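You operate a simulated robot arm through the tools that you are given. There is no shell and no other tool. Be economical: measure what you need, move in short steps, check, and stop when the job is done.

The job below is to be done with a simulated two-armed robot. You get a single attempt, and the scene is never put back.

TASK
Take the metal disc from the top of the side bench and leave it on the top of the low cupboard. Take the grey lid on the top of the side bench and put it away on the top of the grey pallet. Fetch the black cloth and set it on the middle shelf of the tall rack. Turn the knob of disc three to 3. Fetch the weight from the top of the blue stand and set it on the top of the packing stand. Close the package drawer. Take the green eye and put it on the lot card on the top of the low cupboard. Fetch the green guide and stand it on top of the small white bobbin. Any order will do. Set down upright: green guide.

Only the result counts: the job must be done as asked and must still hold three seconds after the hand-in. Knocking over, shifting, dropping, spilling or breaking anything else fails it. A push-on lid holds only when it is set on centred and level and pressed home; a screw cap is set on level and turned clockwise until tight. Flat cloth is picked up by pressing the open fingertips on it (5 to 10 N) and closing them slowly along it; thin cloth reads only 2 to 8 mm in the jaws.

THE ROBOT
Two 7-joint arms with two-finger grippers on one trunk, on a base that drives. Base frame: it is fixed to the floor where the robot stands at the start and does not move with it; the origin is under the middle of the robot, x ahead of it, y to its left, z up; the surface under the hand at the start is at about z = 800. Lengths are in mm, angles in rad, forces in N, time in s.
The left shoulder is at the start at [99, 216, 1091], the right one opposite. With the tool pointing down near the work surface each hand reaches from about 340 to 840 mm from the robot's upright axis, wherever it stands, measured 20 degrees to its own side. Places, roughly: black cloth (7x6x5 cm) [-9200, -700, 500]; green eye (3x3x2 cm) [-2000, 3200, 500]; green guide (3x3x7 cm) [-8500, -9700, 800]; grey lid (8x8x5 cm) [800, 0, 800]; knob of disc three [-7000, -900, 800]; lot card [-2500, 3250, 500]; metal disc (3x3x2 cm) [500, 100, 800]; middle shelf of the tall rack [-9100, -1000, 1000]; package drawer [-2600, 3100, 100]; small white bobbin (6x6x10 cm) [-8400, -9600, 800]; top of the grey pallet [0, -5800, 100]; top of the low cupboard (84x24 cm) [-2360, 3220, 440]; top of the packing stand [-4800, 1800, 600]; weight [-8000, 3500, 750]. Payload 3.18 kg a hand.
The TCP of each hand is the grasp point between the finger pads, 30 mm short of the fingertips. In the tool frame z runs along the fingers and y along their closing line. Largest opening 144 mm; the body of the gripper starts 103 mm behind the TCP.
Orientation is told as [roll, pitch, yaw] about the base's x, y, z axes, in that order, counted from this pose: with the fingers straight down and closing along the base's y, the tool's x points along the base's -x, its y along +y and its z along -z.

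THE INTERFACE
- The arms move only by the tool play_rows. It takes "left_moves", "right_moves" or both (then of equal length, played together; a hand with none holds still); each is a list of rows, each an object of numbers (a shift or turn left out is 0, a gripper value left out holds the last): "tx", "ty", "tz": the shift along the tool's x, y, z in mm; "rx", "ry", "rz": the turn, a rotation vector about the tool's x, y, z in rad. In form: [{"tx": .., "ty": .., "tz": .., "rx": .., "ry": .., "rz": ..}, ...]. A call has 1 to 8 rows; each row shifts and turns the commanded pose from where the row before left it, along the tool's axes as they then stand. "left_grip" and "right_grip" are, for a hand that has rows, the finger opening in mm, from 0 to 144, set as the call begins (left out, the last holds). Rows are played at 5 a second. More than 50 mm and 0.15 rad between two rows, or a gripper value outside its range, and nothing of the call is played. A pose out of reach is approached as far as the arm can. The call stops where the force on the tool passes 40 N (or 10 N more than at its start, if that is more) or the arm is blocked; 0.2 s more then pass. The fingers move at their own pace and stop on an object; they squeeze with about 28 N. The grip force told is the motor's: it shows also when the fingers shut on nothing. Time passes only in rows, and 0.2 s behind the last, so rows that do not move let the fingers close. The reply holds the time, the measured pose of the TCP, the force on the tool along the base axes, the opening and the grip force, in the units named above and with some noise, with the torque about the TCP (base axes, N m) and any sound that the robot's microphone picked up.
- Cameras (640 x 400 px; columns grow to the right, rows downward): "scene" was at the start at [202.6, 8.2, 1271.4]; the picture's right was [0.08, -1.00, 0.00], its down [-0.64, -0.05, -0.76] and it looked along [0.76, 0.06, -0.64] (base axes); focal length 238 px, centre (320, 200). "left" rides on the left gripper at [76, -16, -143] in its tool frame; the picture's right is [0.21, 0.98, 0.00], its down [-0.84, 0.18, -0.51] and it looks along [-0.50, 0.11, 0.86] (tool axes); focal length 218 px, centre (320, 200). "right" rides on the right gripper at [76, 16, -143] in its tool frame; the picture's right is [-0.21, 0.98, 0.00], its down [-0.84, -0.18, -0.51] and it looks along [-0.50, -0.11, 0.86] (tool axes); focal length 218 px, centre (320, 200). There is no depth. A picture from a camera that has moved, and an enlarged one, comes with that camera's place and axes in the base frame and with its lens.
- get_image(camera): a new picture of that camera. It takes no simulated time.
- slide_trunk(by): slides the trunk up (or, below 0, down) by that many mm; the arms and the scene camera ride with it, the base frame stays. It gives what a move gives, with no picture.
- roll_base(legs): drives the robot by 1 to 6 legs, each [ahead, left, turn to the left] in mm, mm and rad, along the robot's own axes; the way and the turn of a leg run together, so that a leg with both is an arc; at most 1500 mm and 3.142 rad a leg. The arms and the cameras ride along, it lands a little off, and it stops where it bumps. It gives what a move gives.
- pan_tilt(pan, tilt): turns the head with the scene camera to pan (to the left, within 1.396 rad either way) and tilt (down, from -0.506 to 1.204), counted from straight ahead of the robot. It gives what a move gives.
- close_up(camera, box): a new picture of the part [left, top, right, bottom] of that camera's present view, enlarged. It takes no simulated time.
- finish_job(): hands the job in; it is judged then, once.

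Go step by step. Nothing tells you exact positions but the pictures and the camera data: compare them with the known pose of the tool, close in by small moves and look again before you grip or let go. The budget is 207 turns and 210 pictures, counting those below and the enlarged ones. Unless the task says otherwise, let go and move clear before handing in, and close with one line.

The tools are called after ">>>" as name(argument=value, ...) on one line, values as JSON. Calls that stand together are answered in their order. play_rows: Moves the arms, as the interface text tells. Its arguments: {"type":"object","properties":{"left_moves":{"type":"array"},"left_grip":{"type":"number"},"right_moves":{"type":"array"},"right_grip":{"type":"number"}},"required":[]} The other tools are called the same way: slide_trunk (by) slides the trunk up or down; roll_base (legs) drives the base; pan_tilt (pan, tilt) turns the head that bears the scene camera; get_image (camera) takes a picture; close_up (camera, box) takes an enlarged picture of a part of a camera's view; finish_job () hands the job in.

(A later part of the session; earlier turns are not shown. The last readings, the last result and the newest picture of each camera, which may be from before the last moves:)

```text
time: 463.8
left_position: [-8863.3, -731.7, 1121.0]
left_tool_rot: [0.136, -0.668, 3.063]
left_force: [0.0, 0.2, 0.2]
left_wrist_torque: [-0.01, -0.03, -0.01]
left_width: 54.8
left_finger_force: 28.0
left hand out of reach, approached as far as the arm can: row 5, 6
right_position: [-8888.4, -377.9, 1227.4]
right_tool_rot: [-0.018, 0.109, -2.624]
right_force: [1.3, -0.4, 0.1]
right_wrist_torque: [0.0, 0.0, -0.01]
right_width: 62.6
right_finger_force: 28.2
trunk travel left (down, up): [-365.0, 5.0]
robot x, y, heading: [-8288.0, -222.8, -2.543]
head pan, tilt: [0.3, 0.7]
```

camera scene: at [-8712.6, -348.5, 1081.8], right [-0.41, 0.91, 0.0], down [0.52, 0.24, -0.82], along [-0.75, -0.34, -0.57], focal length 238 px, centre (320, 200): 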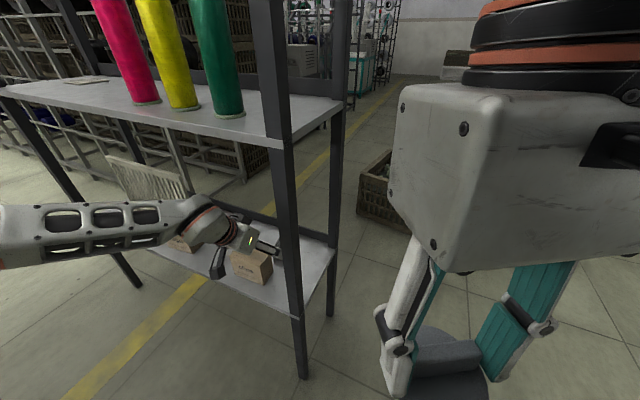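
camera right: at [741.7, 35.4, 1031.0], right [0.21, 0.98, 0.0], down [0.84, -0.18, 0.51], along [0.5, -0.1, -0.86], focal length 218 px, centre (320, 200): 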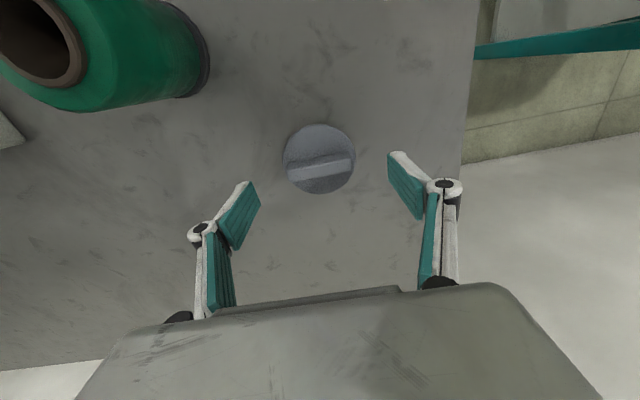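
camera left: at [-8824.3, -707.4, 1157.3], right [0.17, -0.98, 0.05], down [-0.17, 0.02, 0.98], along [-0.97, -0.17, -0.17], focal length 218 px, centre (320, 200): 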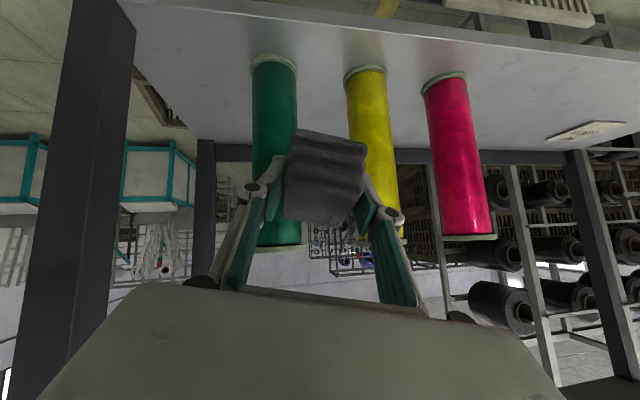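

>>> slide_trunk(by=-110)

>>> play_rows(left_moves=[{"rx": 0.044, "ry": 0.084, "rz": -0.03}, {"rx": 0.044, "ry": 0.084, "rz": -0.03}, {}])

```text
time: 465.2
left_position: [-8862.8, -731.9, 1014.5]
left_tool_rot: [0.137, -0.67, 3.062]
left_force: [0.2, 0.0, -0.2]
left_wrist_torque: [-0.01, 0.03, -0.02]
left_width: 54.8
left_finger_force: 28.0
right_position: [-8888.7, -377.8, 1118.4]
right_tool_rot: [-0.019, 0.104, -2.626]
right_force: [-0.2, 0.2, -1.1]
right_wrist_torque: [-0.01, -0.01, -0.02]
right_width: 62.4
right_finger_force: 28.5
trunk travel left (down, up): [-255.0, 115.0]
robot x, y, heading: [-8285.6, -221.9, -2.551]
head pan, tilt: [0.3, 0.7]
```

```text
time: 466.0
left_position: [-8862.2, -731.2, 1011.8]
left_tool_rot: [0.097, -0.628, 3.088]
left_force: [0.7, 0.3, -0.4]
left_wrist_torque: [-0.01, -0.01, -0.01]
left_width: 54.8
left_finger_force: 28.2
left hand out of reach, approached as far as the arm can: row 2
right_position: [-8887.0, -378.1, 1117.1]
right_tool_rot: [-0.019, 0.109, -2.627]
right_force: [-0.1, -0.8, -0.4]
right_wrist_torque: [0.01, 0.01, 0.01]
right_width: 62.8
right_finger_force: 28.0
trunk travel left (down, up): [-255.0, 115.0]
robot x, y, heading: [-8288.9, -225.3, -2.541]
head pan, tilt: [0.3, 0.7]
```

Orientation is close enough. I'll pull the lid hand back out of the way, raise slightly, and move south in front of the free shelf area.

>>> play_rows(right_moves=[{"tx": 45}, {"tx": 45}, {"tx": 45}, {"tx": 45}, {"tx": 40}, {}])

>>> slide_trunk(by=25)

>>> roll_base(legs=[[225, 331, 0]])

>>> get_image(camera="left")

```text
time: 467.4
left_position: [-8862.2, -731.4, 1012.1]
left_tool_rot: [0.097, -0.629, 3.089]
left_force: [1.4, -0.1, -1.0]
left_wrist_torque: [-0.01, 0.01, -0.01]
left_width: 54.9
left_finger_force: 28.0
right_position: [-8697.3, -272.1, 1140.7]
right_tool_rot: [-0.019, 0.11, -2.624]
right_force: [0.5, -0.4, -0.5]
right_wrist_torque: [0.01, 0.0, 0.01]
right_width: 62.6
right_finger_force: 27.6
trunk travel left (down, up): [-255.0, 115.0]
robot x, y, heading: [-8285.1, -224.9, -2.542]
head pan, tilt: [0.3, 0.7]
```

```text
time: 468.1
left_position: [-8863.3, -731.5, 1036.4]
left_tool_rot: [0.098, -0.626, 3.088]
left_force: [-0.2, 1.1, -0.4]
left_wrist_torque: [-0.02, -0.03, -0.01]
left_width: 55.0
left_finger_force: 28.2
right_position: [-8700.2, -270.1, 1164.8]
right_tool_rot: [-0.02, 0.11, -2.626]
right_force: [-0.8, -0.1, 0.3]
right_wrist_torque: [0.03, -0.03, 0.03]
right_width: 62.5
right_finger_force: 27.9
trunk travel left (down, up): [-280.0, 90.0]
robot x, y, heading: [-8287.8, -222.6, -2.541]
head pan, tilt: [0.3, 0.7]
```

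```text
time: 471.6
left_position: [-8865.3, -1131.7, 1036.1]
left_tool_rot: [0.099, -0.628, 3.086]
left_force: [0.5, -0.5, -1.2]
left_wrist_torque: [-0.05, 0.03, -0.01]
left_width: 54.6
left_finger_force: 27.7
right_position: [-8698.4, -671.1, 1165.9]
right_tool_rot: [-0.018, 0.108, -2.627]
right_force: [-0.1, -0.3, -0.3]
right_wrist_torque: [0.02, 0.02, -0.01]
right_width: 62.6
right_finger_force: 28.0
trunk travel left (down, up): [-280.0, 90.0]
robot x, y, heading: [-8287.1, -623.4, -2.544]
head pan, tilt: [0.3, 0.7]
```

```text
51 pictures are left
camera left: at [-8717.5, -1108.2, 1106.0], right [0.17, -0.98, -0.04], down [-0.38, -0.11, 0.92], along [-0.91, -0.14, -0.39], focal length 218 px, centre (320, 200)
```

left: 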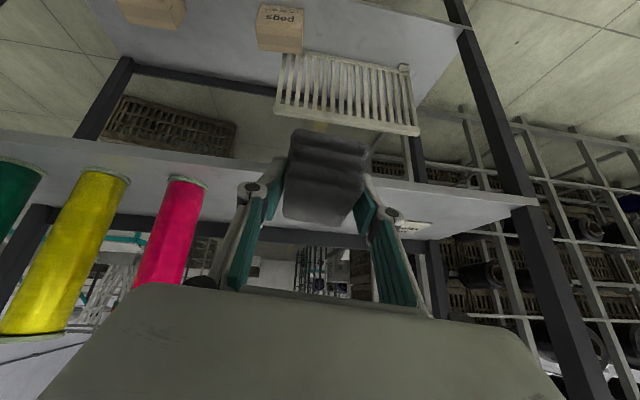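

Shelf top z≈942; the cloth clears it by ~50 mm. Driving in 245 mm between the pink spool and the card.

>>> roll_base(legs=[[203, -138, 0]])

>>> get_image(camera="left")

>>> get_image(camera="scene")

```text
time: 473.4
left_position: [-9072.0, -1120.5, 1047.5]
left_tool_rot: [0.103, -0.644, 3.074]
left_force: [-0.3, 0.1, -0.6]
left_wrist_torque: [0.02, 0.03, -0.03]
left_width: 54.9
left_finger_force: 27.8
right_position: [-8887.6, -655.9, 1168.7]
right_tool_rot: [-0.049, 0.082, -2.588]
right_force: [-1.2, -0.4, -0.2]
right_wrist_torque: [0.03, -0.01, 0.02]
right_width: 62.6
right_finger_force: 28.0
trunk travel left (down, up): [-280.0, 90.0]
robot x, y, heading: [-8506.4, -619.6, -2.555]
head pan, tilt: [0.3, 0.7]
stopped in leg 1: the robot was blocked; the commanded pose is now the measured one
```

```text
50 pictures are left
camera left: at [-8924.1, -1099.4, 1115.0], right [0.16, -0.99, -0.04], down [-0.37, -0.1, 0.92], along [-0.92, -0.13, -0.38], focal length 218 px, centre (320, 200)
```

left: 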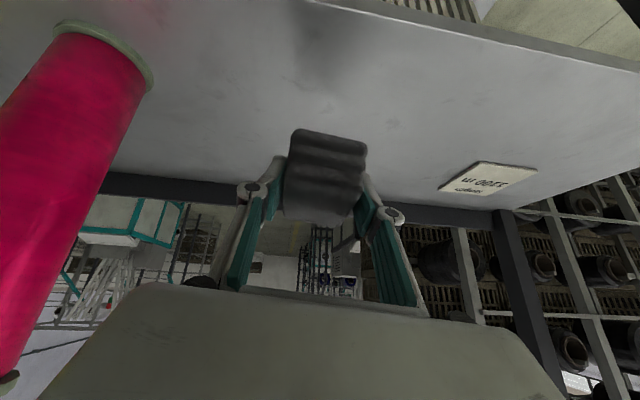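

```text
49 pictures are left
camera scene: at [-8579.0, -709.6, 1383.0], right [-0.77, 0.63, 0.01], down [0.4, 0.5, -0.77], along [-0.49, -0.59, -0.63], focal length 238 px, centre (320, 200)
```

scene: 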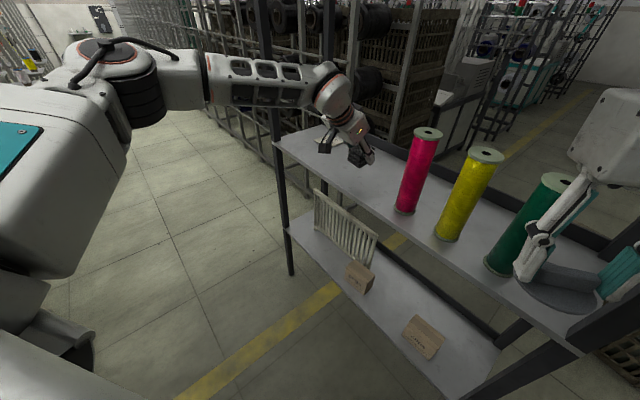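

The lid arm seems to have touched the rack's corner post. I'll back off slightly and finish with the left arm only.

>>> roll_base(legs=[[-20, 14, 0]])

>>> play_rows(left_moves=[{"tz": 18, "tx": -24}, {"tz": 18, "tx": -24}, {}])

>>> get_image(camera="scene")

```text
time: 474.2
left_position: [-9061.7, -1125.0, 1039.0]
left_tool_rot: [0.103, -0.632, 3.077]
left_force: [-1.5, -0.5, 0.1]
left_wrist_torque: [-0.01, -0.01, -0.03]
left_width: 54.9
left_finger_force: 28.6
right_position: [-8881.0, -658.5, 1160.6]
right_tool_rot: [-0.042, 0.104, -2.596]
right_force: [-0.5, 0.2, 0.8]
right_wrist_torque: [-0.04, 0.03, 0.0]
right_width: 62.6
right_finger_force: 28.2
trunk travel left (down, up): [-280.0, 90.0]
robot x, y, heading: [-8480.0, -618.1, -2.555]
head pan, tilt: [0.3, 0.7]
```

```text
time: 475.0
left_position: [-9071.5, -1123.6, 1039.5]
left_tool_rot: [0.102, -0.634, 3.078]
left_force: [0.4, -1.2, -0.4]
left_wrist_torque: [-0.02, 0.01, 0.01]
left_width: 54.7
left_finger_force: 27.5
left hand out of reach, approached as far as the arm can: row 1, 2
right_position: [-8881.2, -659.5, 1161.2]
right_tool_rot: [-0.04, 0.103, -2.595]
right_force: [-0.5, 0.5, -0.1]
right_wrist_torque: [0.0, -0.01, 0.01]
right_width: 62.6
right_finger_force: 28.0
trunk travel left (down, up): [-280.0, 90.0]
robot x, y, heading: [-8481.3, -620.6, -2.555]
head pan, tilt: [0.3, 0.7]
```

```text
48 pictures are left
camera scene: at [-8573.4, -712.2, 1381.4], right [-0.78, 0.63, 0.0], down [0.4, 0.5, -0.77], along [-0.48, -0.59, -0.64], focal length 238 px, centre (320, 200)
```

scene: 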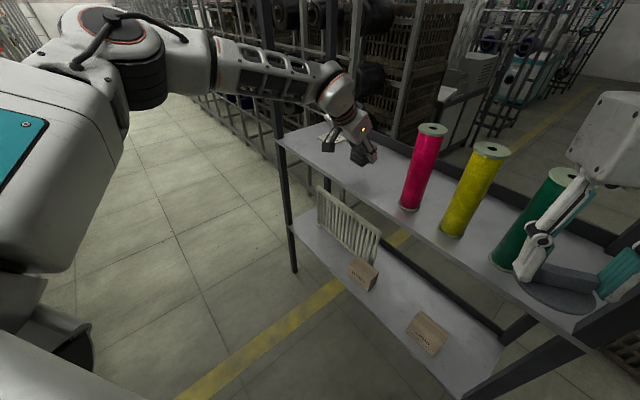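

The cloth is inside the shelf edge with good footing. Lowering with the trunk to just above the shelf.

>>> slide_trunk(by=-38)

>>> close_up(camera="scene", box=[280, 90, 440, 220])

```text
time: 475.8
left_position: [-9063.9, -1123.6, 1006.0]
left_tool_rot: [0.102, -0.637, 3.076]
left_force: [0.0, -0.9, -1.2]
left_wrist_torque: [-0.01, -0.01, 0.02]
left_width: 54.8
left_finger_force: 28.2
right_position: [-8875.1, -657.3, 1124.8]
right_tool_rot: [-0.043, 0.099, -2.597]
right_force: [-0.6, -0.1, 0.5]
right_wrist_torque: [-0.01, -0.03, -0.03]
right_width: 62.8
right_finger_force: 28.2
trunk travel left (down, up): [-242.0, 128.0]
robot x, y, heading: [-8479.2, -623.4, -2.554]
head pan, tilt: [0.3, 0.7]
```

```text
3.08 times, centred on (360, 155) of scene
camera zoom: at [-8580.8, -720.1, 1342.9], right [-0.78, 0.63, 0.0], down [0.4, 0.5, -0.77], along [-0.49, -0.6, -0.64], focal length 733 px, centre (197, 338)
```

zoom: 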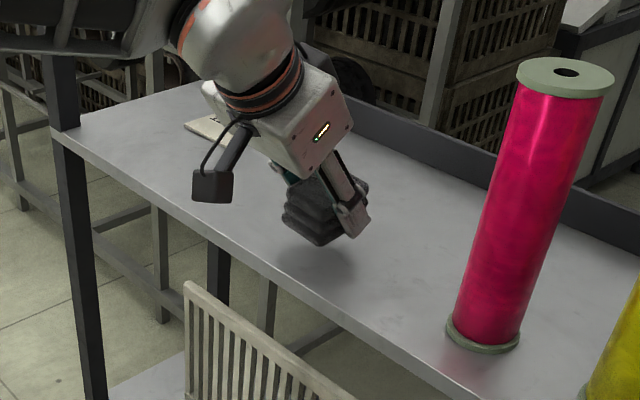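

Trying 25 mm deeper, then small downward steps to contact.

>>> play_rows(left_moves=[{"tz": 15, "tx": -20}, {"tz": 4, "tx": 3}, {"tz": 4, "tx": 3}, {"tz": 4, "tx": 3}, {"tz": 3, "tx": 2}, {}])

>>> close_up(camera="scene", box=[280, 90, 440, 220])

```text
time: 477.2
left_position: [-9079.0, -1125.6, 987.6]
left_tool_rot: [0.105, -0.64, 3.077]
left_force: [1.2, 1.9, 8.8]
left_wrist_torque: [0.36, -0.34, 0.04]
left_width: 54.9
left_finger_force: 28.0
left hand out of reach, approached as far as the arm can: row 1
right_position: [-8874.6, -657.4, 1125.6]
right_tool_rot: [-0.044, 0.1, -2.594]
right_force: [-0.2, 0.2, 0.2]
right_wrist_torque: [-0.01, -0.02, -0.02]
right_width: 62.6
right_finger_force: 27.1
trunk travel left (down, up): [-242.0, 128.0]
robot x, y, heading: [-8479.5, -620.2, -2.553]
head pan, tilt: [0.3, 0.7]
```

```text
3.08 times, centred on (360, 155) of scene
camera zoom: at [-8580.4, -719.7, 1343.1], right [-0.78, 0.63, 0.0], down [0.4, 0.5, -0.77], along [-0.49, -0.6, -0.64], focal length 733 px, centre (197, 338)
```

zoom: 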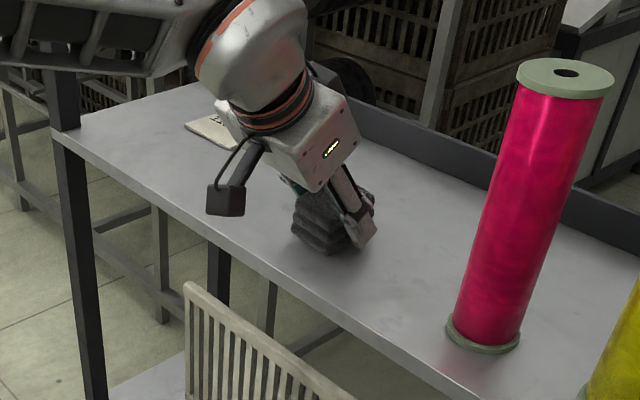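

Contact at 9 N, well on the shelf. Releasing and withdrawing along the tool axis.

>>> play_rows(left_moves=[{}, {}, {"tz": -20}, {"tz": -35}, {"tz": -40}], left_grip=110)

>>> close_up(camera="scene", box=[280, 90, 440, 220])

```text
time: 478.4
left_position: [-9023.5, -1117.2, 1063.2]
left_tool_rot: [0.103, -0.637, 3.075]
left_force: [-0.3, -0.1, 0.4]
left_wrist_torque: [-0.01, -0.01, -0.01]
left_width: 110.3
left_finger_force: 0.0
right_position: [-8875.4, -657.5, 1125.9]
right_tool_rot: [-0.045, 0.097, -2.596]
right_force: [0.6, 0.5, -0.1]
right_wrist_torque: [0.02, 0.03, -0.01]
right_width: 62.6
right_finger_force: 28.4
trunk travel left (down, up): [-242.0, 128.0]
robot x, y, heading: [-8479.8, -622.3, -2.551]
head pan, tilt: [0.3, 0.7]
```

```text
3.08 times, centred on (360, 155) of scene
camera zoom: at [-8580.7, -719.9, 1343.0], right [-0.78, 0.63, 0.0], down [0.4, 0.5, -0.77], along [-0.49, -0.6, -0.64], focal length 733 px, centre (197, 338)
```

zoom: 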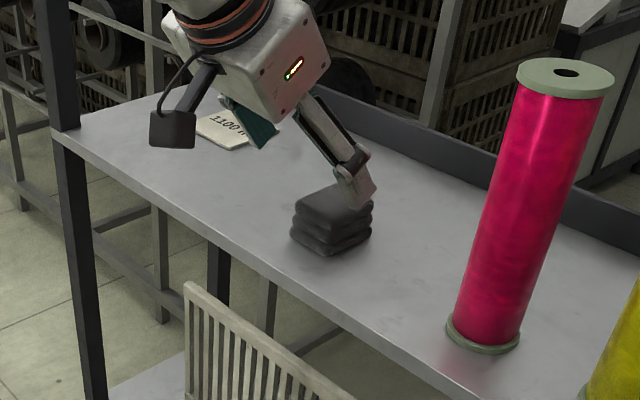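

The cloth sits flat on the middle shelf. Next the guide and bobbin far south: I'll back out, turn south and look down the aisle.

>>> roll_base(legs=[[-150, 102, 0], [0, 0, 0.98]])

>>> pan_tilt(pan=0.0, tilt=0.2)

>>> get_image(camera="scene")

```text
time: 482.5
left_position: [-8174.1, -1358.4, 1056.6]
left_tool_rot: [0.097, -0.629, -2.199]
left_force: [0.5, 0.1, 0.3]
left_wrist_torque: [0.0, 0.02, -0.01]
left_width: 110.2
left_finger_force: 0.1
right_position: [-8485.4, -988.1, 1123.1]
right_tool_rot: [-0.041, 0.107, -1.589]
right_force: [0.3, -0.1, 0.3]
right_wrist_torque: [0.02, -0.01, 0.02]
right_width: 62.8
right_finger_force: 27.7
trunk travel left (down, up): [-242.0, 128.0]
robot x, y, heading: [-8300.4, -630.5, -1.547]
head pan, tilt: [0.3, 0.7]
```

```text
time: 483.5
left_position: [-8173.5, -1358.5, 1056.6]
left_tool_rot: [0.099, -0.627, -2.199]
left_force: [0.3, 0.6, -0.5]
left_wrist_torque: [-0.04, 0.01, 0.03]
left_width: 110.2
left_finger_force: 0.1
right_position: [-8484.9, -988.2, 1122.2]
right_tool_rot: [-0.042, 0.108, -1.589]
right_force: [0.6, 0.8, -1.4]
right_wrist_torque: [-0.02, -0.01, 0.02]
right_width: 62.3
right_finger_force: 28.0
trunk travel left (down, up): [-242.0, 128.0]
robot x, y, heading: [-8300.3, -627.4, -1.547]
head pan, tilt: [0.0, 0.201]
```

```text
44 pictures are left
camera scene: at [-8298.2, -786.3, 1387.1], right [-1.0, -0.02, 0.0], down [0.0, 0.2, -0.98], along [0.02, -0.98, -0.2], focal length 238 px, centre (320, 200)
```

scene: 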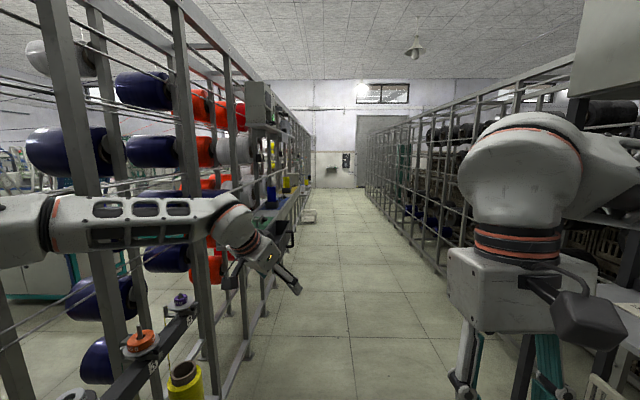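

The aisle to the south is clear. I'll bring the left hand back to a neutral vertical pose and centre the robot in the aisle.

>>> play_rows(left_moves=[{"rx": -0.016, "ry": 0.0906, "rz": -0.0856}, {"rx": -0.016, "ry": 0.0906, "rz": -0.0856}, {"rx": -0.016, "ry": 0.0906, "rz": -0.0856}, {"rx": -0.016, "ry": 0.0906, "rz": -0.0856}, {"rx": -0.016, "ry": 0.0906, "rz": -0.0856}, {"rx": -0.016, "ry": 0.0906, "rz": -0.0856}, {"rx": -0.016, "ry": 0.0906, "rz": -0.0856}, {"tx": 40}], left_grip=60)

>>> roll_base(legs=[[0, -110, -0.02], [1300, -30, 0]])

>>> get_image(camera="scene")

```text
time: 485.3
left_position: [-8157.6, -1324.1, 1042.9]
left_tool_rot: [0.005, -0.415, -1.939]
left_force: [-0.7, 0.7, 0.4]
left_wrist_torque: [-0.04, 0.01, 0.01]
left_width: 60.1
left_finger_force: 0.0
left hand out of reach, approached as far as the arm can: row 3, 4, 5, 6, 7
right_position: [-8483.8, -988.1, 1122.9]
right_tool_rot: [-0.041, 0.106, -1.589]
right_force: [0.0, 0.8, 0.1]
right_wrist_torque: [0.01, 0.07, -0.03]
right_width: 62.7
right_finger_force: 27.9
trunk travel left (down, up): [-242.0, 128.0]
robot x, y, heading: [-8304.8, -630.6, -1.546]
head pan, tilt: [0.0, 0.201]
```

```text
time: 493.2
left_position: [-8276.1, -2658.6, 1041.6]
left_tool_rot: [0.008, -0.414, -1.927]
left_force: [0.2, -0.8, 0.6]
left_wrist_torque: [0.0, 0.01, -0.02]
left_width: 60.3
left_finger_force: 0.1
right_position: [-8603.2, -2325.4, 1122.4]
right_tool_rot: [-0.043, 0.107, -1.579]
right_force: [-0.5, 0.1, -0.4]
right_wrist_torque: [0.03, 0.0, -0.01]
right_width: 62.7
right_finger_force: 27.8
trunk travel left (down, up): [-242.0, 128.0]
robot x, y, heading: [-8423.3, -1965.6, -1.541]
head pan, tilt: [0.0, 0.201]
```

```text
43 pictures are left
camera scene: at [-8418.3, -2121.1, 1387.2], right [-1.0, -0.03, 0.0], down [-0.01, 0.2, -0.98], along [0.03, -0.98, -0.2], focal length 238 px, centre (320, 200)
```

scene: 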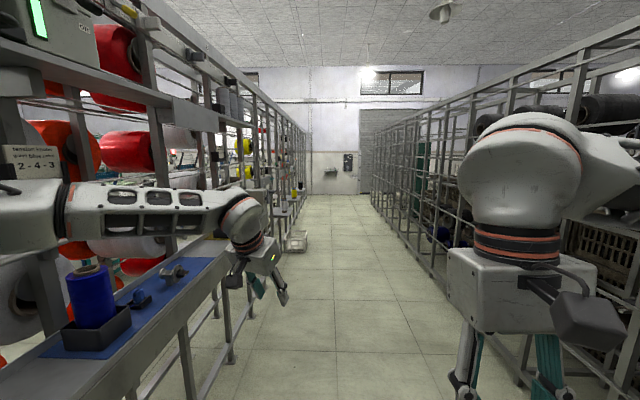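

Plenty of room to the right; shifting 120 mm and driving on south.

>>> roll_base(legs=[[0, -140, -0.03], [1450, 0, 0], [1450, 0, 0], [1450, 0, 0]])

>>> get_image(camera="scene")

```text
time: 515.5
left_position: [-8515.6, -7009.1, 1042.6]
left_tool_rot: [0.008, -0.414, -1.967]
left_force: [0.2, 0.9, 0.1]
left_wrist_torque: [0.01, 0.01, -0.03]
left_width: 59.7
left_finger_force: 0.0
right_position: [-8830.4, -6664.2, 1122.8]
right_tool_rot: [-0.042, 0.107, -1.618]
right_force: [-0.3, -0.3, -0.8]
right_wrist_torque: [0.01, 0.0, -0.01]
right_width: 62.5
right_finger_force: 28.1
trunk travel left (down, up): [-242.0, 128.0]
robot x, y, heading: [-8636.4, -6312.2, -1.574]
head pan, tilt: [0.0, 0.201]
```

```text
42 pictures are left
camera scene: at [-8638.8, -6467.9, 1387.2], right [-1.0, 0.0, 0.0], down [0.0, 0.2, -0.98], along [0.0, -0.98, -0.2], focal length 238 px, centre (320, 200)
```

scene: 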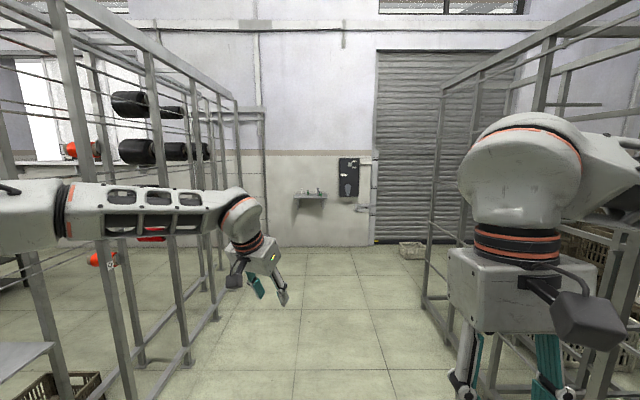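

I see a small wall shelf ahead at about [-8500, -9700, 820] carrying small items: that's the guide and bobbin. Driving closer.

>>> roll_base(legs=[[1450, 0, 0], [850, 80, 0]])

>>> pan_tilt(pan=0.0, tilt=0.45)

>>> get_image(camera="scene")

>>> close_up(camera="scene", box=[220, 140, 400, 240])

```text
time: 526.8
left_position: [-8544.8, -9299.3, 1041.1]
left_tool_rot: [0.009, -0.414, -2.004]
left_force: [0.0, 0.3, 0.0]
left_wrist_torque: [0.01, 0.01, 0.01]
left_width: 59.8
left_finger_force: 0.1
right_position: [-8844.7, -8941.2, 1122.7]
right_tool_rot: [-0.042, 0.109, -1.659]
right_force: [0.1, 1.0, 0.1]
right_wrist_torque: [0.01, -0.01, -0.01]
right_width: 62.6
right_finger_force: 27.5
trunk travel left (down, up): [-242.0, 128.0]
robot x, y, heading: [-8637.1, -8594.2, -1.616]
head pan, tilt: [0.0, 0.201]
```

```text
time: 527.5
left_position: [-8544.9, -9299.5, 1042.8]
left_tool_rot: [0.009, -0.414, -2.007]
left_force: [0.7, 0.1, 0.2]
left_wrist_torque: [0.0, -0.04, 0.01]
left_width: 59.7
left_finger_force: 0.0
right_position: [-8845.4, -8941.1, 1122.5]
right_tool_rot: [-0.043, 0.106, -1.656]
right_force: [-0.2, 0.4, -0.3]
right_wrist_torque: [0.03, -0.01, 0.0]
right_width: 62.6
right_finger_force: 28.1
trunk travel left (down, up): [-242.0, 128.0]
robot x, y, heading: [-8637.1, -8593.4, -1.616]
head pan, tilt: [0.0, 0.45]
```

```text
41 pictures are left
camera scene: at [-8644.8, -8751.4, 1364.1], right [-1.0, 0.05, 0.0], down [0.02, 0.43, -0.9], along [-0.04, -0.9, -0.43], focal length 238 px, centre (320, 200)
```

scene: 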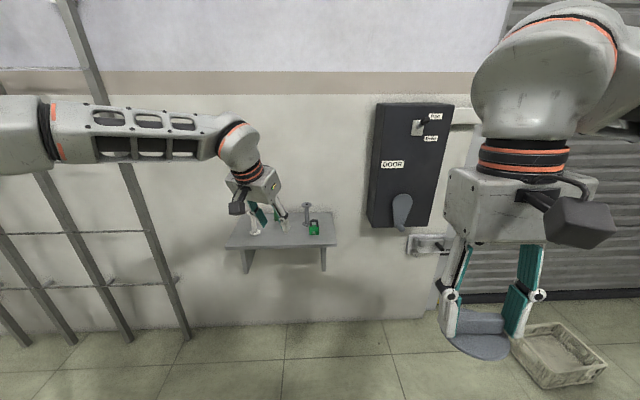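

```text
3.56 times, centred on (310, 190) of scene
camera zoom: at [-8644.8, -8751.4, 1364.1], right [-1.0, 0.05, 0.0], down [0.02, 0.43, -0.9], along [-0.04, -0.9, -0.43], focal length 847 px, centre (356, 236)
```

zoom: 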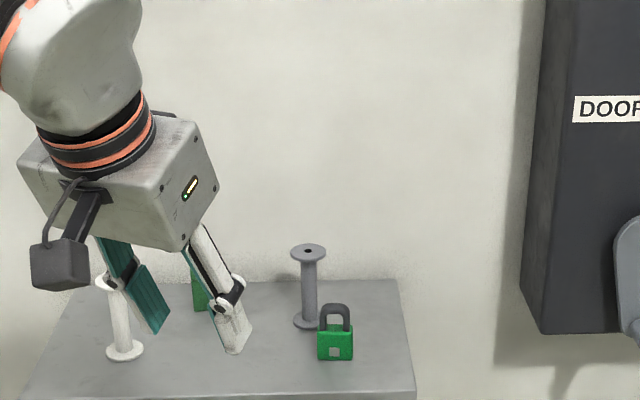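

I can see the white bobbin at about [-8404, -9623], the green guide behind my hand near [-8486, -9692], plus a grey bobbin and a padlock. I'll retract and square up the left hand first.

>>> slide_trunk(by=-60)

>>> play_rows(left_moves=[{"tz": -35, "tx": 32}, {"tz": -35, "tx": 32}, {"tz": -30, "tx": 30}, {"rx": -0.016, "ry": 0.081, "rz": -0.085}, {"rx": -0.016, "ry": 0.081, "rz": -0.085}, {"rx": -0.016, "ry": 0.081, "rz": -0.085}, {"rx": -0.016, "ry": 0.081, "rz": -0.085}, {"rx": -0.016, "ry": 0.081, "rz": -0.085}])

>>> roll_base(legs=[[130, 60, 0.045]])

>>> get_image(camera="left")

>>> get_image(camera="scene")

```text
time: 528.5
left_position: [-8544.4, -9298.3, 984.7]
left_tool_rot: [0.009, -0.42, -2.009]
left_force: [-0.5, 0.0, 0.2]
left_wrist_torque: [-0.03, -0.02, 0.01]
left_width: 60.1
left_finger_force: 0.1
right_position: [-8845.0, -8940.2, 1063.2]
right_tool_rot: [-0.041, 0.106, -1.662]
right_force: [0.1, 0.1, 0.3]
right_wrist_torque: [-0.02, 0.03, 0.01]
right_width: 62.6
right_finger_force: 28.8
trunk travel left (down, up): [-182.0, 188.0]
robot x, y, heading: [-8635.9, -8593.8, -1.616]
head pan, tilt: [0.0, 0.45]
```

```text
time: 530.3
left_position: [-8492.8, -9185.0, 1035.9]
left_tool_rot: [0.0, -0.003, -1.575]
left_force: [0.2, 1.0, -1.1]
left_wrist_torque: [0.02, -0.06, -0.01]
left_width: 59.9
left_finger_force: 0.1
right_position: [-8845.6, -8941.9, 1062.5]
right_tool_rot: [-0.042, 0.109, -1.659]
right_force: [-0.5, -0.6, -0.2]
right_wrist_torque: [0.01, -0.02, -0.02]
right_width: 62.6
right_finger_force: 28.1
trunk travel left (down, up): [-182.0, 188.0]
robot x, y, heading: [-8640.2, -8597.2, -1.615]
head pan, tilt: [0.0, 0.45]
```

```text
time: 531.7
left_position: [-8408.8, -9310.5, 1035.8]
left_tool_rot: [-0.001, -0.004, -1.531]
left_force: [0.0, -0.3, -0.3]
left_wrist_torque: [0.03, 0.04, 0.01]
left_width: 59.8
left_finger_force: 0.1
right_position: [-8773.0, -9081.8, 1062.0]
right_tool_rot: [-0.041, 0.109, -1.614]
right_force: [0.9, 0.2, -0.5]
right_wrist_torque: [0.05, 0.04, -0.05]
right_width: 62.5
right_finger_force: 27.8
trunk travel left (down, up): [-182.0, 188.0]
robot x, y, heading: [-8580.4, -8724.1, -1.568]
head pan, tilt: [0.0, 0.45]
```

```text
39 pictures are left
camera left: at [-8427.6, -9232.8, 1178.1], right [0.97, 0.25, 0.0], down [0.21, -0.83, 0.51], along [0.12, -0.49, -0.86], focal length 218 px, centre (320, 200)
```

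left: 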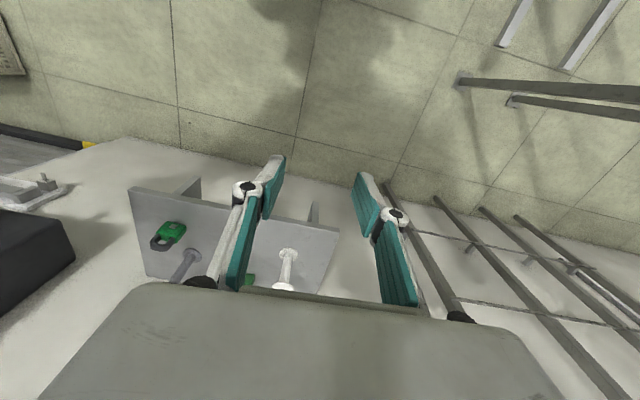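

```text
38 pictures are left
camera scene: at [-8580.5, -8929.0, 1300.8], right [-1.0, 0.0, 0.0], down [0.0, 0.44, -0.9], along [0.0, -0.9, -0.44], focal length 238 px, centre (320, 200)
```

scene: 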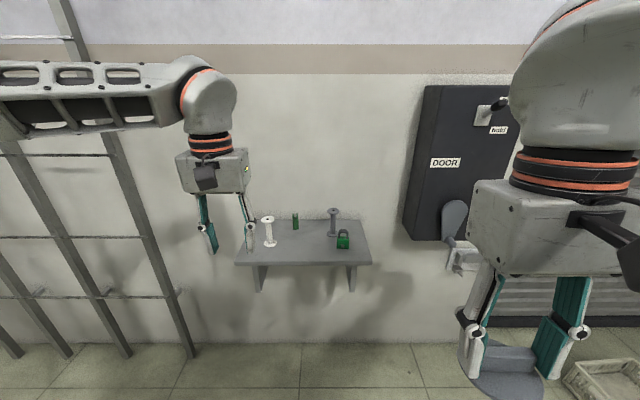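

>>> close_up(camera="scene", box=[230, 190, 380, 280])

```text
4.27 times, centred on (305, 235) of scene
camera zoom: at [-8580.5, -8929.0, 1300.8], right [-1.0, 0.0, 0.0], down [0.0, 0.44, -0.9], along [0.0, -0.9, -0.44], focal length 1017 px, centre (384, 51)
```

zoom: 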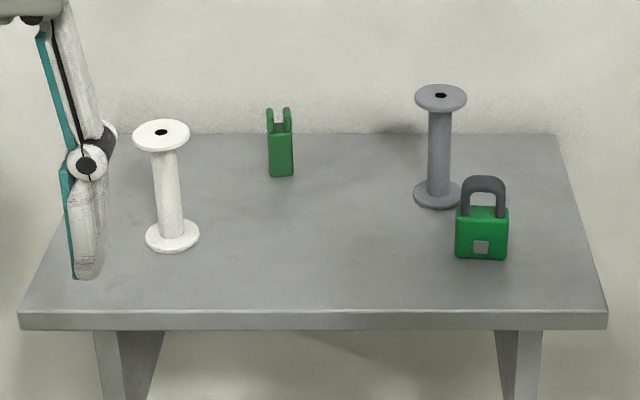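

The shelf top is z≈820; bobbin at [-8414, -9582], guide (forked, upright) at about [-8492, -9678]. I'll tilt the hand 0.3 rad to keep the wrist off the wall and come above the guide.

>>> play_rows(left_moves=[{"ry": -0.1, "ty": -28}, {"ry": -0.1, "ty": -28}, {"ry": -0.1, "ty": -27}, {"tz": 25}, {}])

>>> roll_base(legs=[[250, 0, 0]])

>>> get_image(camera="left")

>>> close_up(camera="scene", box=[200, 180, 400, 320])

```text
time: 532.9
left_position: [-8492.7, -9317.9, 1011.2]
left_tool_rot: [0.0, -0.305, -1.531]
left_force: [-0.3, -0.4, 0.0]
left_wrist_torque: [-0.03, -0.03, 0.01]
left_width: 59.9
left_finger_force: 0.0
right_position: [-8772.7, -9079.9, 1062.9]
right_tool_rot: [-0.042, 0.107, -1.613]
right_force: [-0.1, 0.5, -0.1]
right_wrist_torque: [-0.01, 0.01, -0.05]
right_width: 62.5
right_finger_force: 27.9
trunk travel left (down, up): [-182.0, 188.0]
robot x, y, heading: [-8578.3, -8725.6, -1.573]
head pan, tilt: [0.0, 0.45]
```

```text
time: 534.7
left_position: [-8492.6, -9570.2, 1010.2]
left_tool_rot: [-0.003, -0.304, -1.531]
left_force: [1.0, -0.5, -0.8]
left_wrist_torque: [-0.01, -0.02, -0.01]
left_width: 60.3
left_finger_force: 0.0
right_position: [-8773.1, -9332.9, 1062.3]
right_tool_rot: [-0.043, 0.108, -1.615]
right_force: [-0.1, 0.4, -0.6]
right_wrist_torque: [0.07, 0.05, 0.01]
right_width: 62.6
right_finger_force: 27.4
trunk travel left (down, up): [-182.0, 188.0]
robot x, y, heading: [-8577.6, -8978.0, -1.575]
head pan, tilt: [0.0, 0.45]
```

```text
36 pictures are left
camera left: at [-8511.8, -9455.6, 1124.7], right [0.97, 0.24, -0.06], down [0.21, -0.64, 0.74], along [0.13, -0.73, -0.67], focal length 218 px, centre (320, 200)
```

left: 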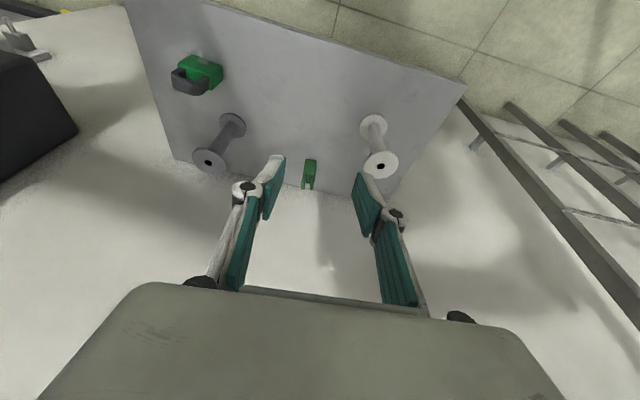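

```text
2.86 times, centred on (300, 250) of scene
camera zoom: at [-8581.3, -9181.0, 1300.8], right [-1.0, 0.0, 0.0], down [0.0, 0.44, -0.9], along [0.0, -0.9, -0.44], focal length 681 px, centre (377, 57)
```

zoom: 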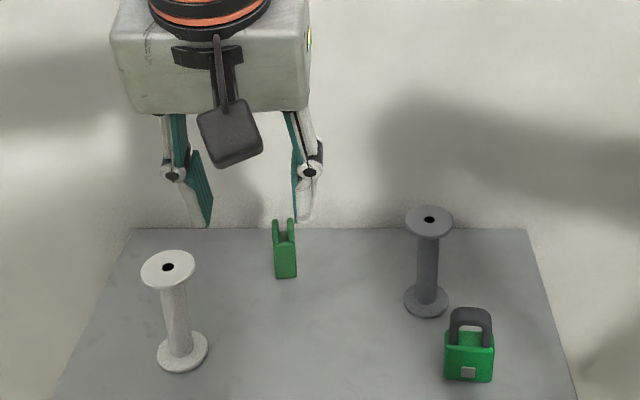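

Better triangulation: shelf z≈782, guide base at [-8488, -9726], bobbin at [-8404, -9622] with top z≈882. Moving above the guide.

>>> play_rows(left_moves=[{"tz": 11.5, "tx": -36.5}, {"tz": 11.5, "tx": -36.5}, {"tz": 11.5, "tx": -36.5}, {"tz": 11.5, "tx": -36.5}, {"tz": 35, "tx": 11}, {"tz": 35, "tx": 11}, {"tz": 30, "tx": 9.5}, {}])

>>> close_up(camera="left", box=[200, 90, 440, 240])

>>> close_up(camera="scene", box=[220, 200, 360, 310])

```text
time: 536.5
left_position: [-8487.2, -9725.8, 904.6]
left_tool_rot: [0.0, -0.305, -1.53]
left_force: [-0.4, 0.1, 0.2]
left_wrist_torque: [0.0, -0.03, 0.03]
left_width: 59.9
left_finger_force: 0.1
right_position: [-8772.8, -9333.2, 1062.3]
right_tool_rot: [-0.043, 0.106, -1.615]
right_force: [0.8, -0.8, -0.9]
right_wrist_torque: [-0.04, 0.02, -0.03]
right_width: 62.5
right_finger_force: 27.8
trunk travel left (down, up): [-182.0, 188.0]
robot x, y, heading: [-8582.0, -8981.0, -1.572]
head pan, tilt: [0.0, 0.45]
```

```text
2.67 times, centred on (320, 165) of left
camera zoom: at [-8506.2, -9609.5, 1018.7], right [0.97, 0.24, -0.06], down [0.21, -0.64, 0.74], along [0.13, -0.73, -0.67], focal length 582 px, centre (320, 293)
```

zoom: 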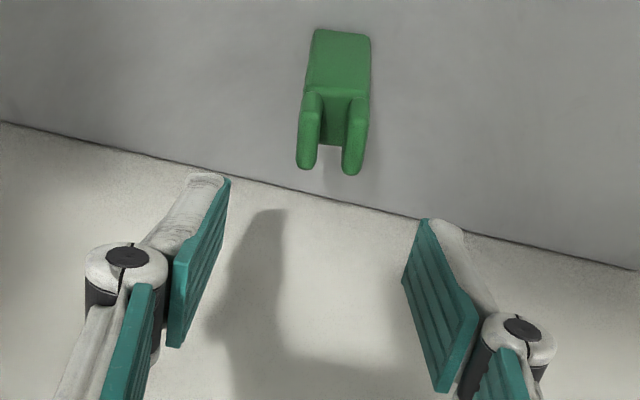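

```text
3.64 times, centred on (290, 255) of scene
camera zoom: at [-8581.4, -9180.1, 1301.0], right [-1.0, 0.0, 0.0], down [0.0, 0.43, -0.9], along [0.0, -0.9, -0.43], focal length 867 px, centre (429, 0)
```

zoom: 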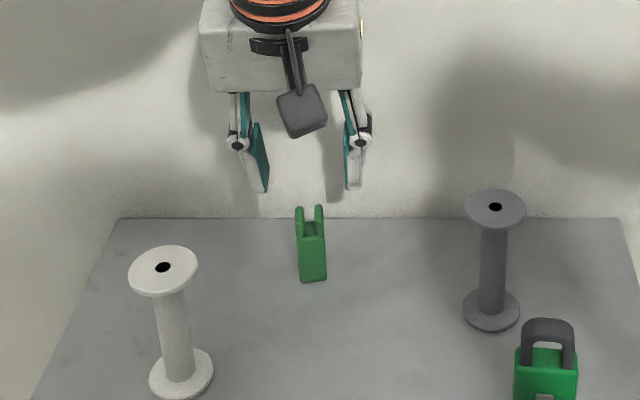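

The guide is centred between the fingers. Descending 76 mm vertically and closing.

>>> play_rows(left_moves=[{"tz": 36, "tx": 13}, {"tz": 36, "tx": 13}, {}])

>>> play_rows(left_moves=[{}, {}, {}], left_grip=0)

>>> close_up(camera="left", box=[200, 90, 440, 240])

```text
time: 537.3
left_position: [-8485.4, -9722.7, 831.1]
left_tool_rot: [-0.003, -0.309, -1.531]
left_force: [3.1, 5.1, 21.1]
left_wrist_torque: [0.23, -0.64, 0.01]
left_width: 58.4
left_finger_force: 9.2
right_position: [-8772.5, -9332.1, 1064.3]
right_tool_rot: [-0.042, 0.105, -1.615]
right_force: [0.7, 0.2, -1.1]
right_wrist_torque: [0.03, -0.01, 0.02]
right_width: 62.5
right_finger_force: 28.1
trunk travel left (down, up): [-182.0, 188.0]
robot x, y, heading: [-8583.5, -8976.1, -1.57]
head pan, tilt: [0.0, 0.45]
```

```text
time: 538.1
left_position: [-8485.5, -9721.8, 831.2]
left_tool_rot: [-0.002, -0.31, -1.53]
left_force: [6.6, -0.1, 21.0]
left_wrist_torque: [0.15, -0.2, -0.02]
left_width: 21.0
left_finger_force: 28.2
right_position: [-8772.1, -9331.8, 1063.9]
right_tool_rot: [-0.043, 0.105, -1.616]
right_force: [0.1, 0.2, -0.4]
right_wrist_torque: [0.0, 0.01, 0.01]
right_width: 62.5
right_finger_force: 28.2
trunk travel left (down, up): [-182.0, 188.0]
robot x, y, heading: [-8583.1, -8980.1, -1.572]
head pan, tilt: [0.0, 0.45]
```

```text
2.67 times, centred on (320, 165) of left
camera zoom: at [-8504.5, -9605.8, 944.1], right [0.97, 0.24, -0.07], down [0.21, -0.64, 0.74], along [0.13, -0.73, -0.67], focal length 582 px, centre (320, 293)
```

zoom: 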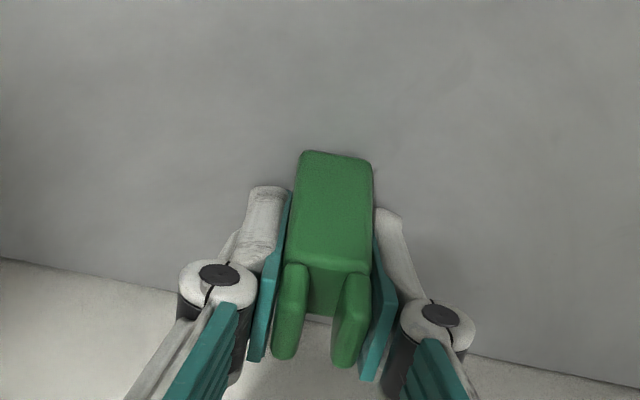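

The fingertips met the shelf at z≈799 and the guide is gripped right at its foot. I'll re-grip about 12 mm higher so it can be set down cleanly.

>>> play_rows(left_moves=[{}, {"tz": -11.5, "tx": -3.6}, {}], left_grip=50)

>>> play_rows(left_moves=[{}, {}, {}], left_grip=0)

>>> play_rows(left_moves=[{"tz": -28.6, "tx": -9}, {"tz": -38, "tx": -12}, {"tz": -38, "tx": -12}, {"tz": -38, "tx": -12}, {"tz": -15, "tx": 40}, {}])

>>> get_image(camera="left")

>>> close_up(camera="scene", box=[200, 150, 340, 310])

```text
time: 538.9
left_position: [-8484.9, -9722.1, 840.9]
left_tool_rot: [0.0, -0.303, -1.531]
left_force: [0.4, -0.4, 0.8]
left_wrist_torque: [0.0, 0.01, 0.0]
left_width: 50.2
left_finger_force: 0.1
right_position: [-8773.0, -9333.9, 1063.3]
right_tool_rot: [-0.042, 0.106, -1.617]
right_force: [1.1, -0.2, 0.4]
right_wrist_torque: [0.0, 0.05, -0.02]
right_width: 62.6
right_finger_force: 27.9
trunk travel left (down, up): [-182.0, 188.0]
robot x, y, heading: [-8579.7, -8977.9, -1.575]
head pan, tilt: [0.0, 0.45]
```

```text
time: 539.7
left_position: [-8484.3, -9722.6, 841.2]
left_tool_rot: [-0.002, -0.302, -1.531]
left_force: [0.4, 0.2, -0.1]
left_wrist_torque: [0.0, 0.01, 0.03]
left_width: 20.9
left_finger_force: 28.2
right_position: [-8772.9, -9333.5, 1062.8]
right_tool_rot: [-0.043, 0.106, -1.614]
right_force: [0.1, -0.2, -0.2]
right_wrist_torque: [0.02, -0.04, 0.01]
right_width: 62.5
right_finger_force: 28.0
trunk travel left (down, up): [-182.0, 188.0]
robot x, y, heading: [-8582.1, -8980.2, -1.573]
head pan, tilt: [0.0, 0.45]
```

```text
time: 541.1
left_position: [-8487.3, -9678.9, 994.7]
left_tool_rot: [-0.001, -0.303, -1.531]
left_force: [-0.1, -0.1, -0.6]
left_wrist_torque: [0.0, -0.05, -0.01]
left_width: 21.0
left_finger_force: 27.7
right_position: [-8773.8, -9334.7, 1062.4]
right_tool_rot: [-0.042, 0.109, -1.614]
right_force: [-1.4, 0.5, -0.9]
right_wrist_torque: [-0.01, -0.01, 0.02]
right_width: 62.7
right_finger_force: 27.9
trunk travel left (down, up): [-182.0, 188.0]
robot x, y, heading: [-8578.4, -8980.1, -1.572]
head pan, tilt: [0.0, 0.45]
```

```text
31 pictures are left
camera left: at [-8507.8, -9563.8, 1108.3], right [0.97, 0.24, -0.06], down [0.21, -0.64, 0.74], along [0.13, -0.73, -0.67], focal length 218 px, centre (320, 200)
```

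left: 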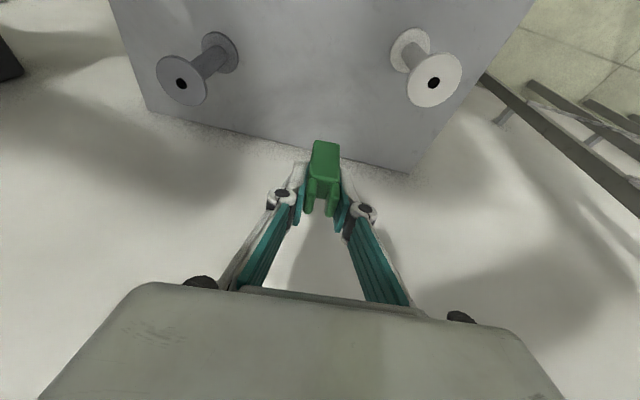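

```text
2.50 times, centred on (270, 230) of scene
camera zoom: at [-8581.6, -9181.2, 1300.6], right [-1.0, 0.0, 0.0], down [0.0, 0.44, -0.9], along [0.0, -0.9, -0.44], focal length 596 px, centre (445, 125)
```

zoom: 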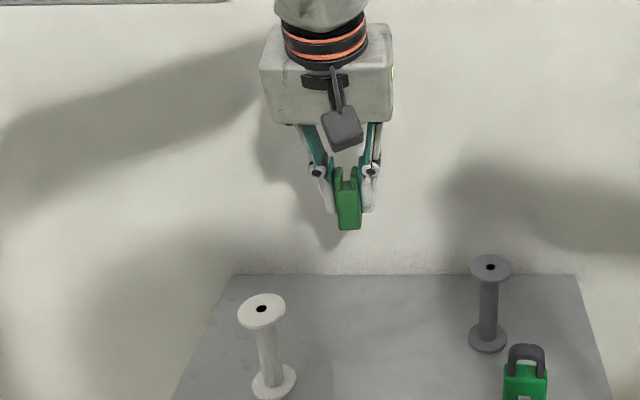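

The guide is held upright. The bobbin's top centre is at [-8407.5, -9614, z≈895]. Moving the guide over it.

>>> play_rows(left_moves=[{"ty": 27.5, "tz": -5.8, "tx": 18.4}, {"ty": 27.5, "tz": -5.8, "tx": 18.4}, {"ty": 27.4, "tz": -5.7, "tx": 18.3}, {"tz": 24, "tx": 7.5}, {}])

>>> close_up(camera="scene", box=[180, 180, 300, 290])

>>> close_up(camera="left", box=[240, 90, 400, 230])

```text
time: 542.3
left_position: [-8408.0, -9615.3, 968.3]
left_tool_rot: [-0.003, -0.304, -1.528]
left_force: [0.0, 0.8, 0.2]
left_wrist_torque: [0.01, 0.04, -0.01]
left_width: 20.7
left_finger_force: 28.1
right_position: [-8772.0, -9332.3, 1063.0]
right_tool_rot: [-0.043, 0.107, -1.613]
right_force: [0.2, 0.5, 0.1]
right_wrist_torque: [0.0, 0.02, 0.0]
right_width: 62.8
right_finger_force: 27.5
trunk travel left (down, up): [-182.0, 188.0]
robot x, y, heading: [-8580.7, -8980.8, -1.573]
head pan, tilt: [0.0, 0.45]
```

```text
3.64 times, centred on (240, 235) of scene
camera zoom: at [-8581.1, -9179.7, 1301.1], right [-1.0, 0.0, 0.0], down [0.0, 0.43, -0.9], along [0.0, -0.9, -0.43], focal length 867 px, centre (611, 73)
```

zoom: 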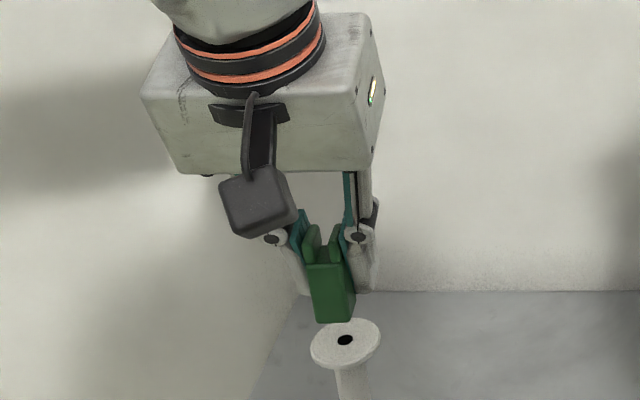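

```text
2.86 times, centred on (320, 160) of left
camera zoom: at [-8428.5, -9499.2, 1081.7], right [0.97, 0.24, -0.06], down [0.21, -0.64, 0.74], along [0.13, -0.73, -0.67], focal length 624 px, centre (320, 314)
```

zoom: 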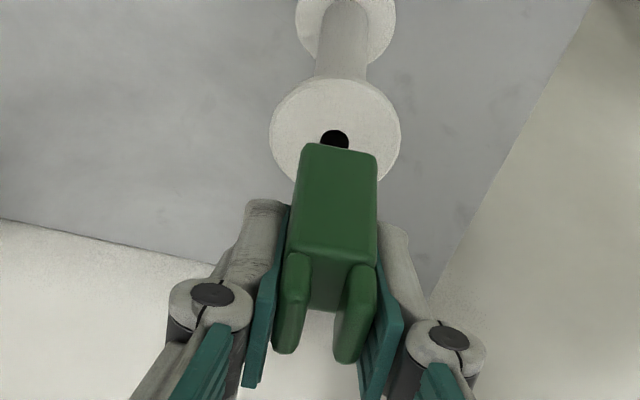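

The guide is centred over the bobbin (within ~1–2 mm). Lowering 26 mm, then feeling for contact.

>>> play_rows(left_moves=[{"tz": 15, "tx": 4.7}, {"tz": 9, "tx": 2.8}, {"tz": 1.5, "tx": 0.5}, {"tz": 1.5, "tx": 0.5}, {}])

>>> close_up(camera="scene", box=[200, 210, 290, 290])

```text
time: 543.5
left_position: [-8408.4, -9617.1, 940.4]
left_tool_rot: [-0.001, -0.304, -1.529]
left_force: [-0.2, 0.8, -0.5]
left_wrist_torque: [0.02, 0.0, 0.01]
left_width: 21.1
left_finger_force: 28.1
right_position: [-8772.2, -9332.2, 1063.2]
right_tool_rot: [-0.043, 0.106, -1.616]
right_force: [0.8, -0.4, -1.6]
right_wrist_torque: [0.02, -0.02, -0.03]
right_width: 62.6
right_finger_force: 27.9
trunk travel left (down, up): [-182.0, 188.0]
robot x, y, heading: [-8581.7, -8979.7, -1.571]
head pan, tilt: [0.0, 0.45]
```

```text
5.00 times, centred on (245, 250) of scene
camera zoom: at [-8581.2, -9180.5, 1300.9], right [-1.0, 0.0, 0.0], down [0.0, 0.44, -0.9], along [0.0, -0.9, -0.44], focal length 1192 px, centre (695, -50)
```

zoom: 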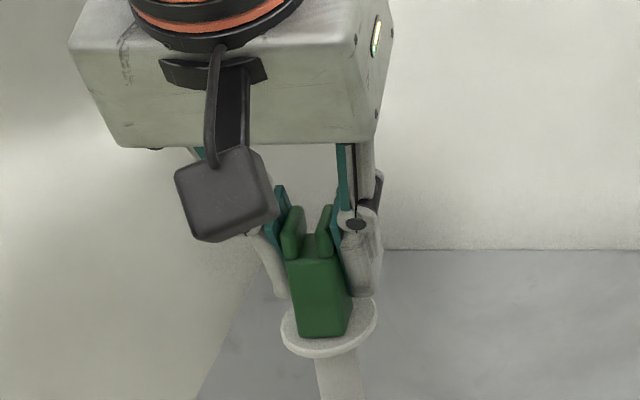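

>>> play_rows(left_moves=[{"tz": 1, "tx": 0.3}, {"tz": 1, "tx": 0.3}, {"tz": 1, "tx": 0.3}, {"tz": 1, "tx": 0.3}, {}])

```text
time: 544.7
left_position: [-8410.7, -9617.4, 939.1]
left_tool_rot: [-0.005, -0.31, -1.532]
left_force: [0.4, 0.3, 20.9]
left_wrist_torque: [0.23, 0.03, 0.0]
left_width: 20.9
left_finger_force: 28.2
right_position: [-8773.0, -9330.9, 1063.3]
right_tool_rot: [-0.041, 0.104, -1.614]
right_force: [-0.9, 0.2, -0.2]
right_wrist_torque: [0.02, 0.01, 0.0]
right_width: 62.6
right_finger_force: 28.0
trunk travel left (down, up): [-182.0, 188.0]
robot x, y, heading: [-8579.6, -8975.9, -1.573]
head pan, tilt: [0.0, 0.45]
```

Contact at 21 N. Easing off 2 mm and checking before release.

>>> play_rows(left_moves=[{"tz": -1.8, "tx": -0.5}, {}])

>>> close_up(camera="left", box=[240, 90, 400, 230])

```text
time: 545.3
left_position: [-8407.9, -9615.5, 939.9]
left_tool_rot: [-0.002, -0.304, -1.53]
left_force: [-0.1, -1.9, 17.5]
left_wrist_torque: [0.06, 0.08, 0.02]
left_width: 21.0
left_finger_force: 27.5
right_position: [-8773.5, -9332.5, 1063.7]
right_tool_rot: [-0.043, 0.106, -1.614]
right_force: [-0.7, 0.1, 0.7]
right_wrist_torque: [-0.03, 0.02, -0.02]
right_width: 62.7
right_finger_force: 27.5
trunk travel left (down, up): [-182.0, 188.0]
robot x, y, heading: [-8582.7, -8979.3, -1.571]
head pan, tilt: [0.0, 0.45]
```

```text
2.86 times, centred on (320, 160) of left
camera zoom: at [-8428.3, -9500.8, 1052.5], right [0.97, 0.24, -0.06], down [0.21, -0.64, 0.74], along [0.13, -0.73, -0.67], focal length 624 px, centre (320, 314)
```

zoom: 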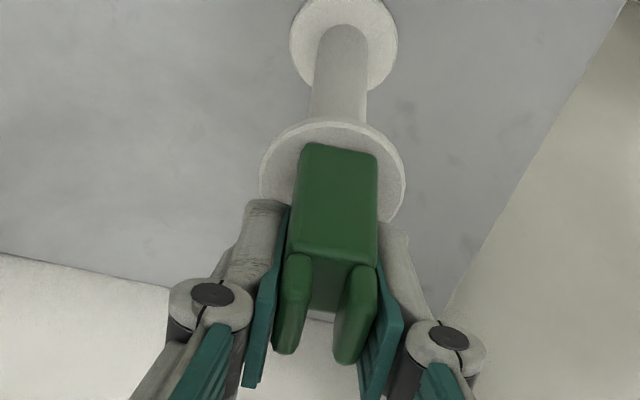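

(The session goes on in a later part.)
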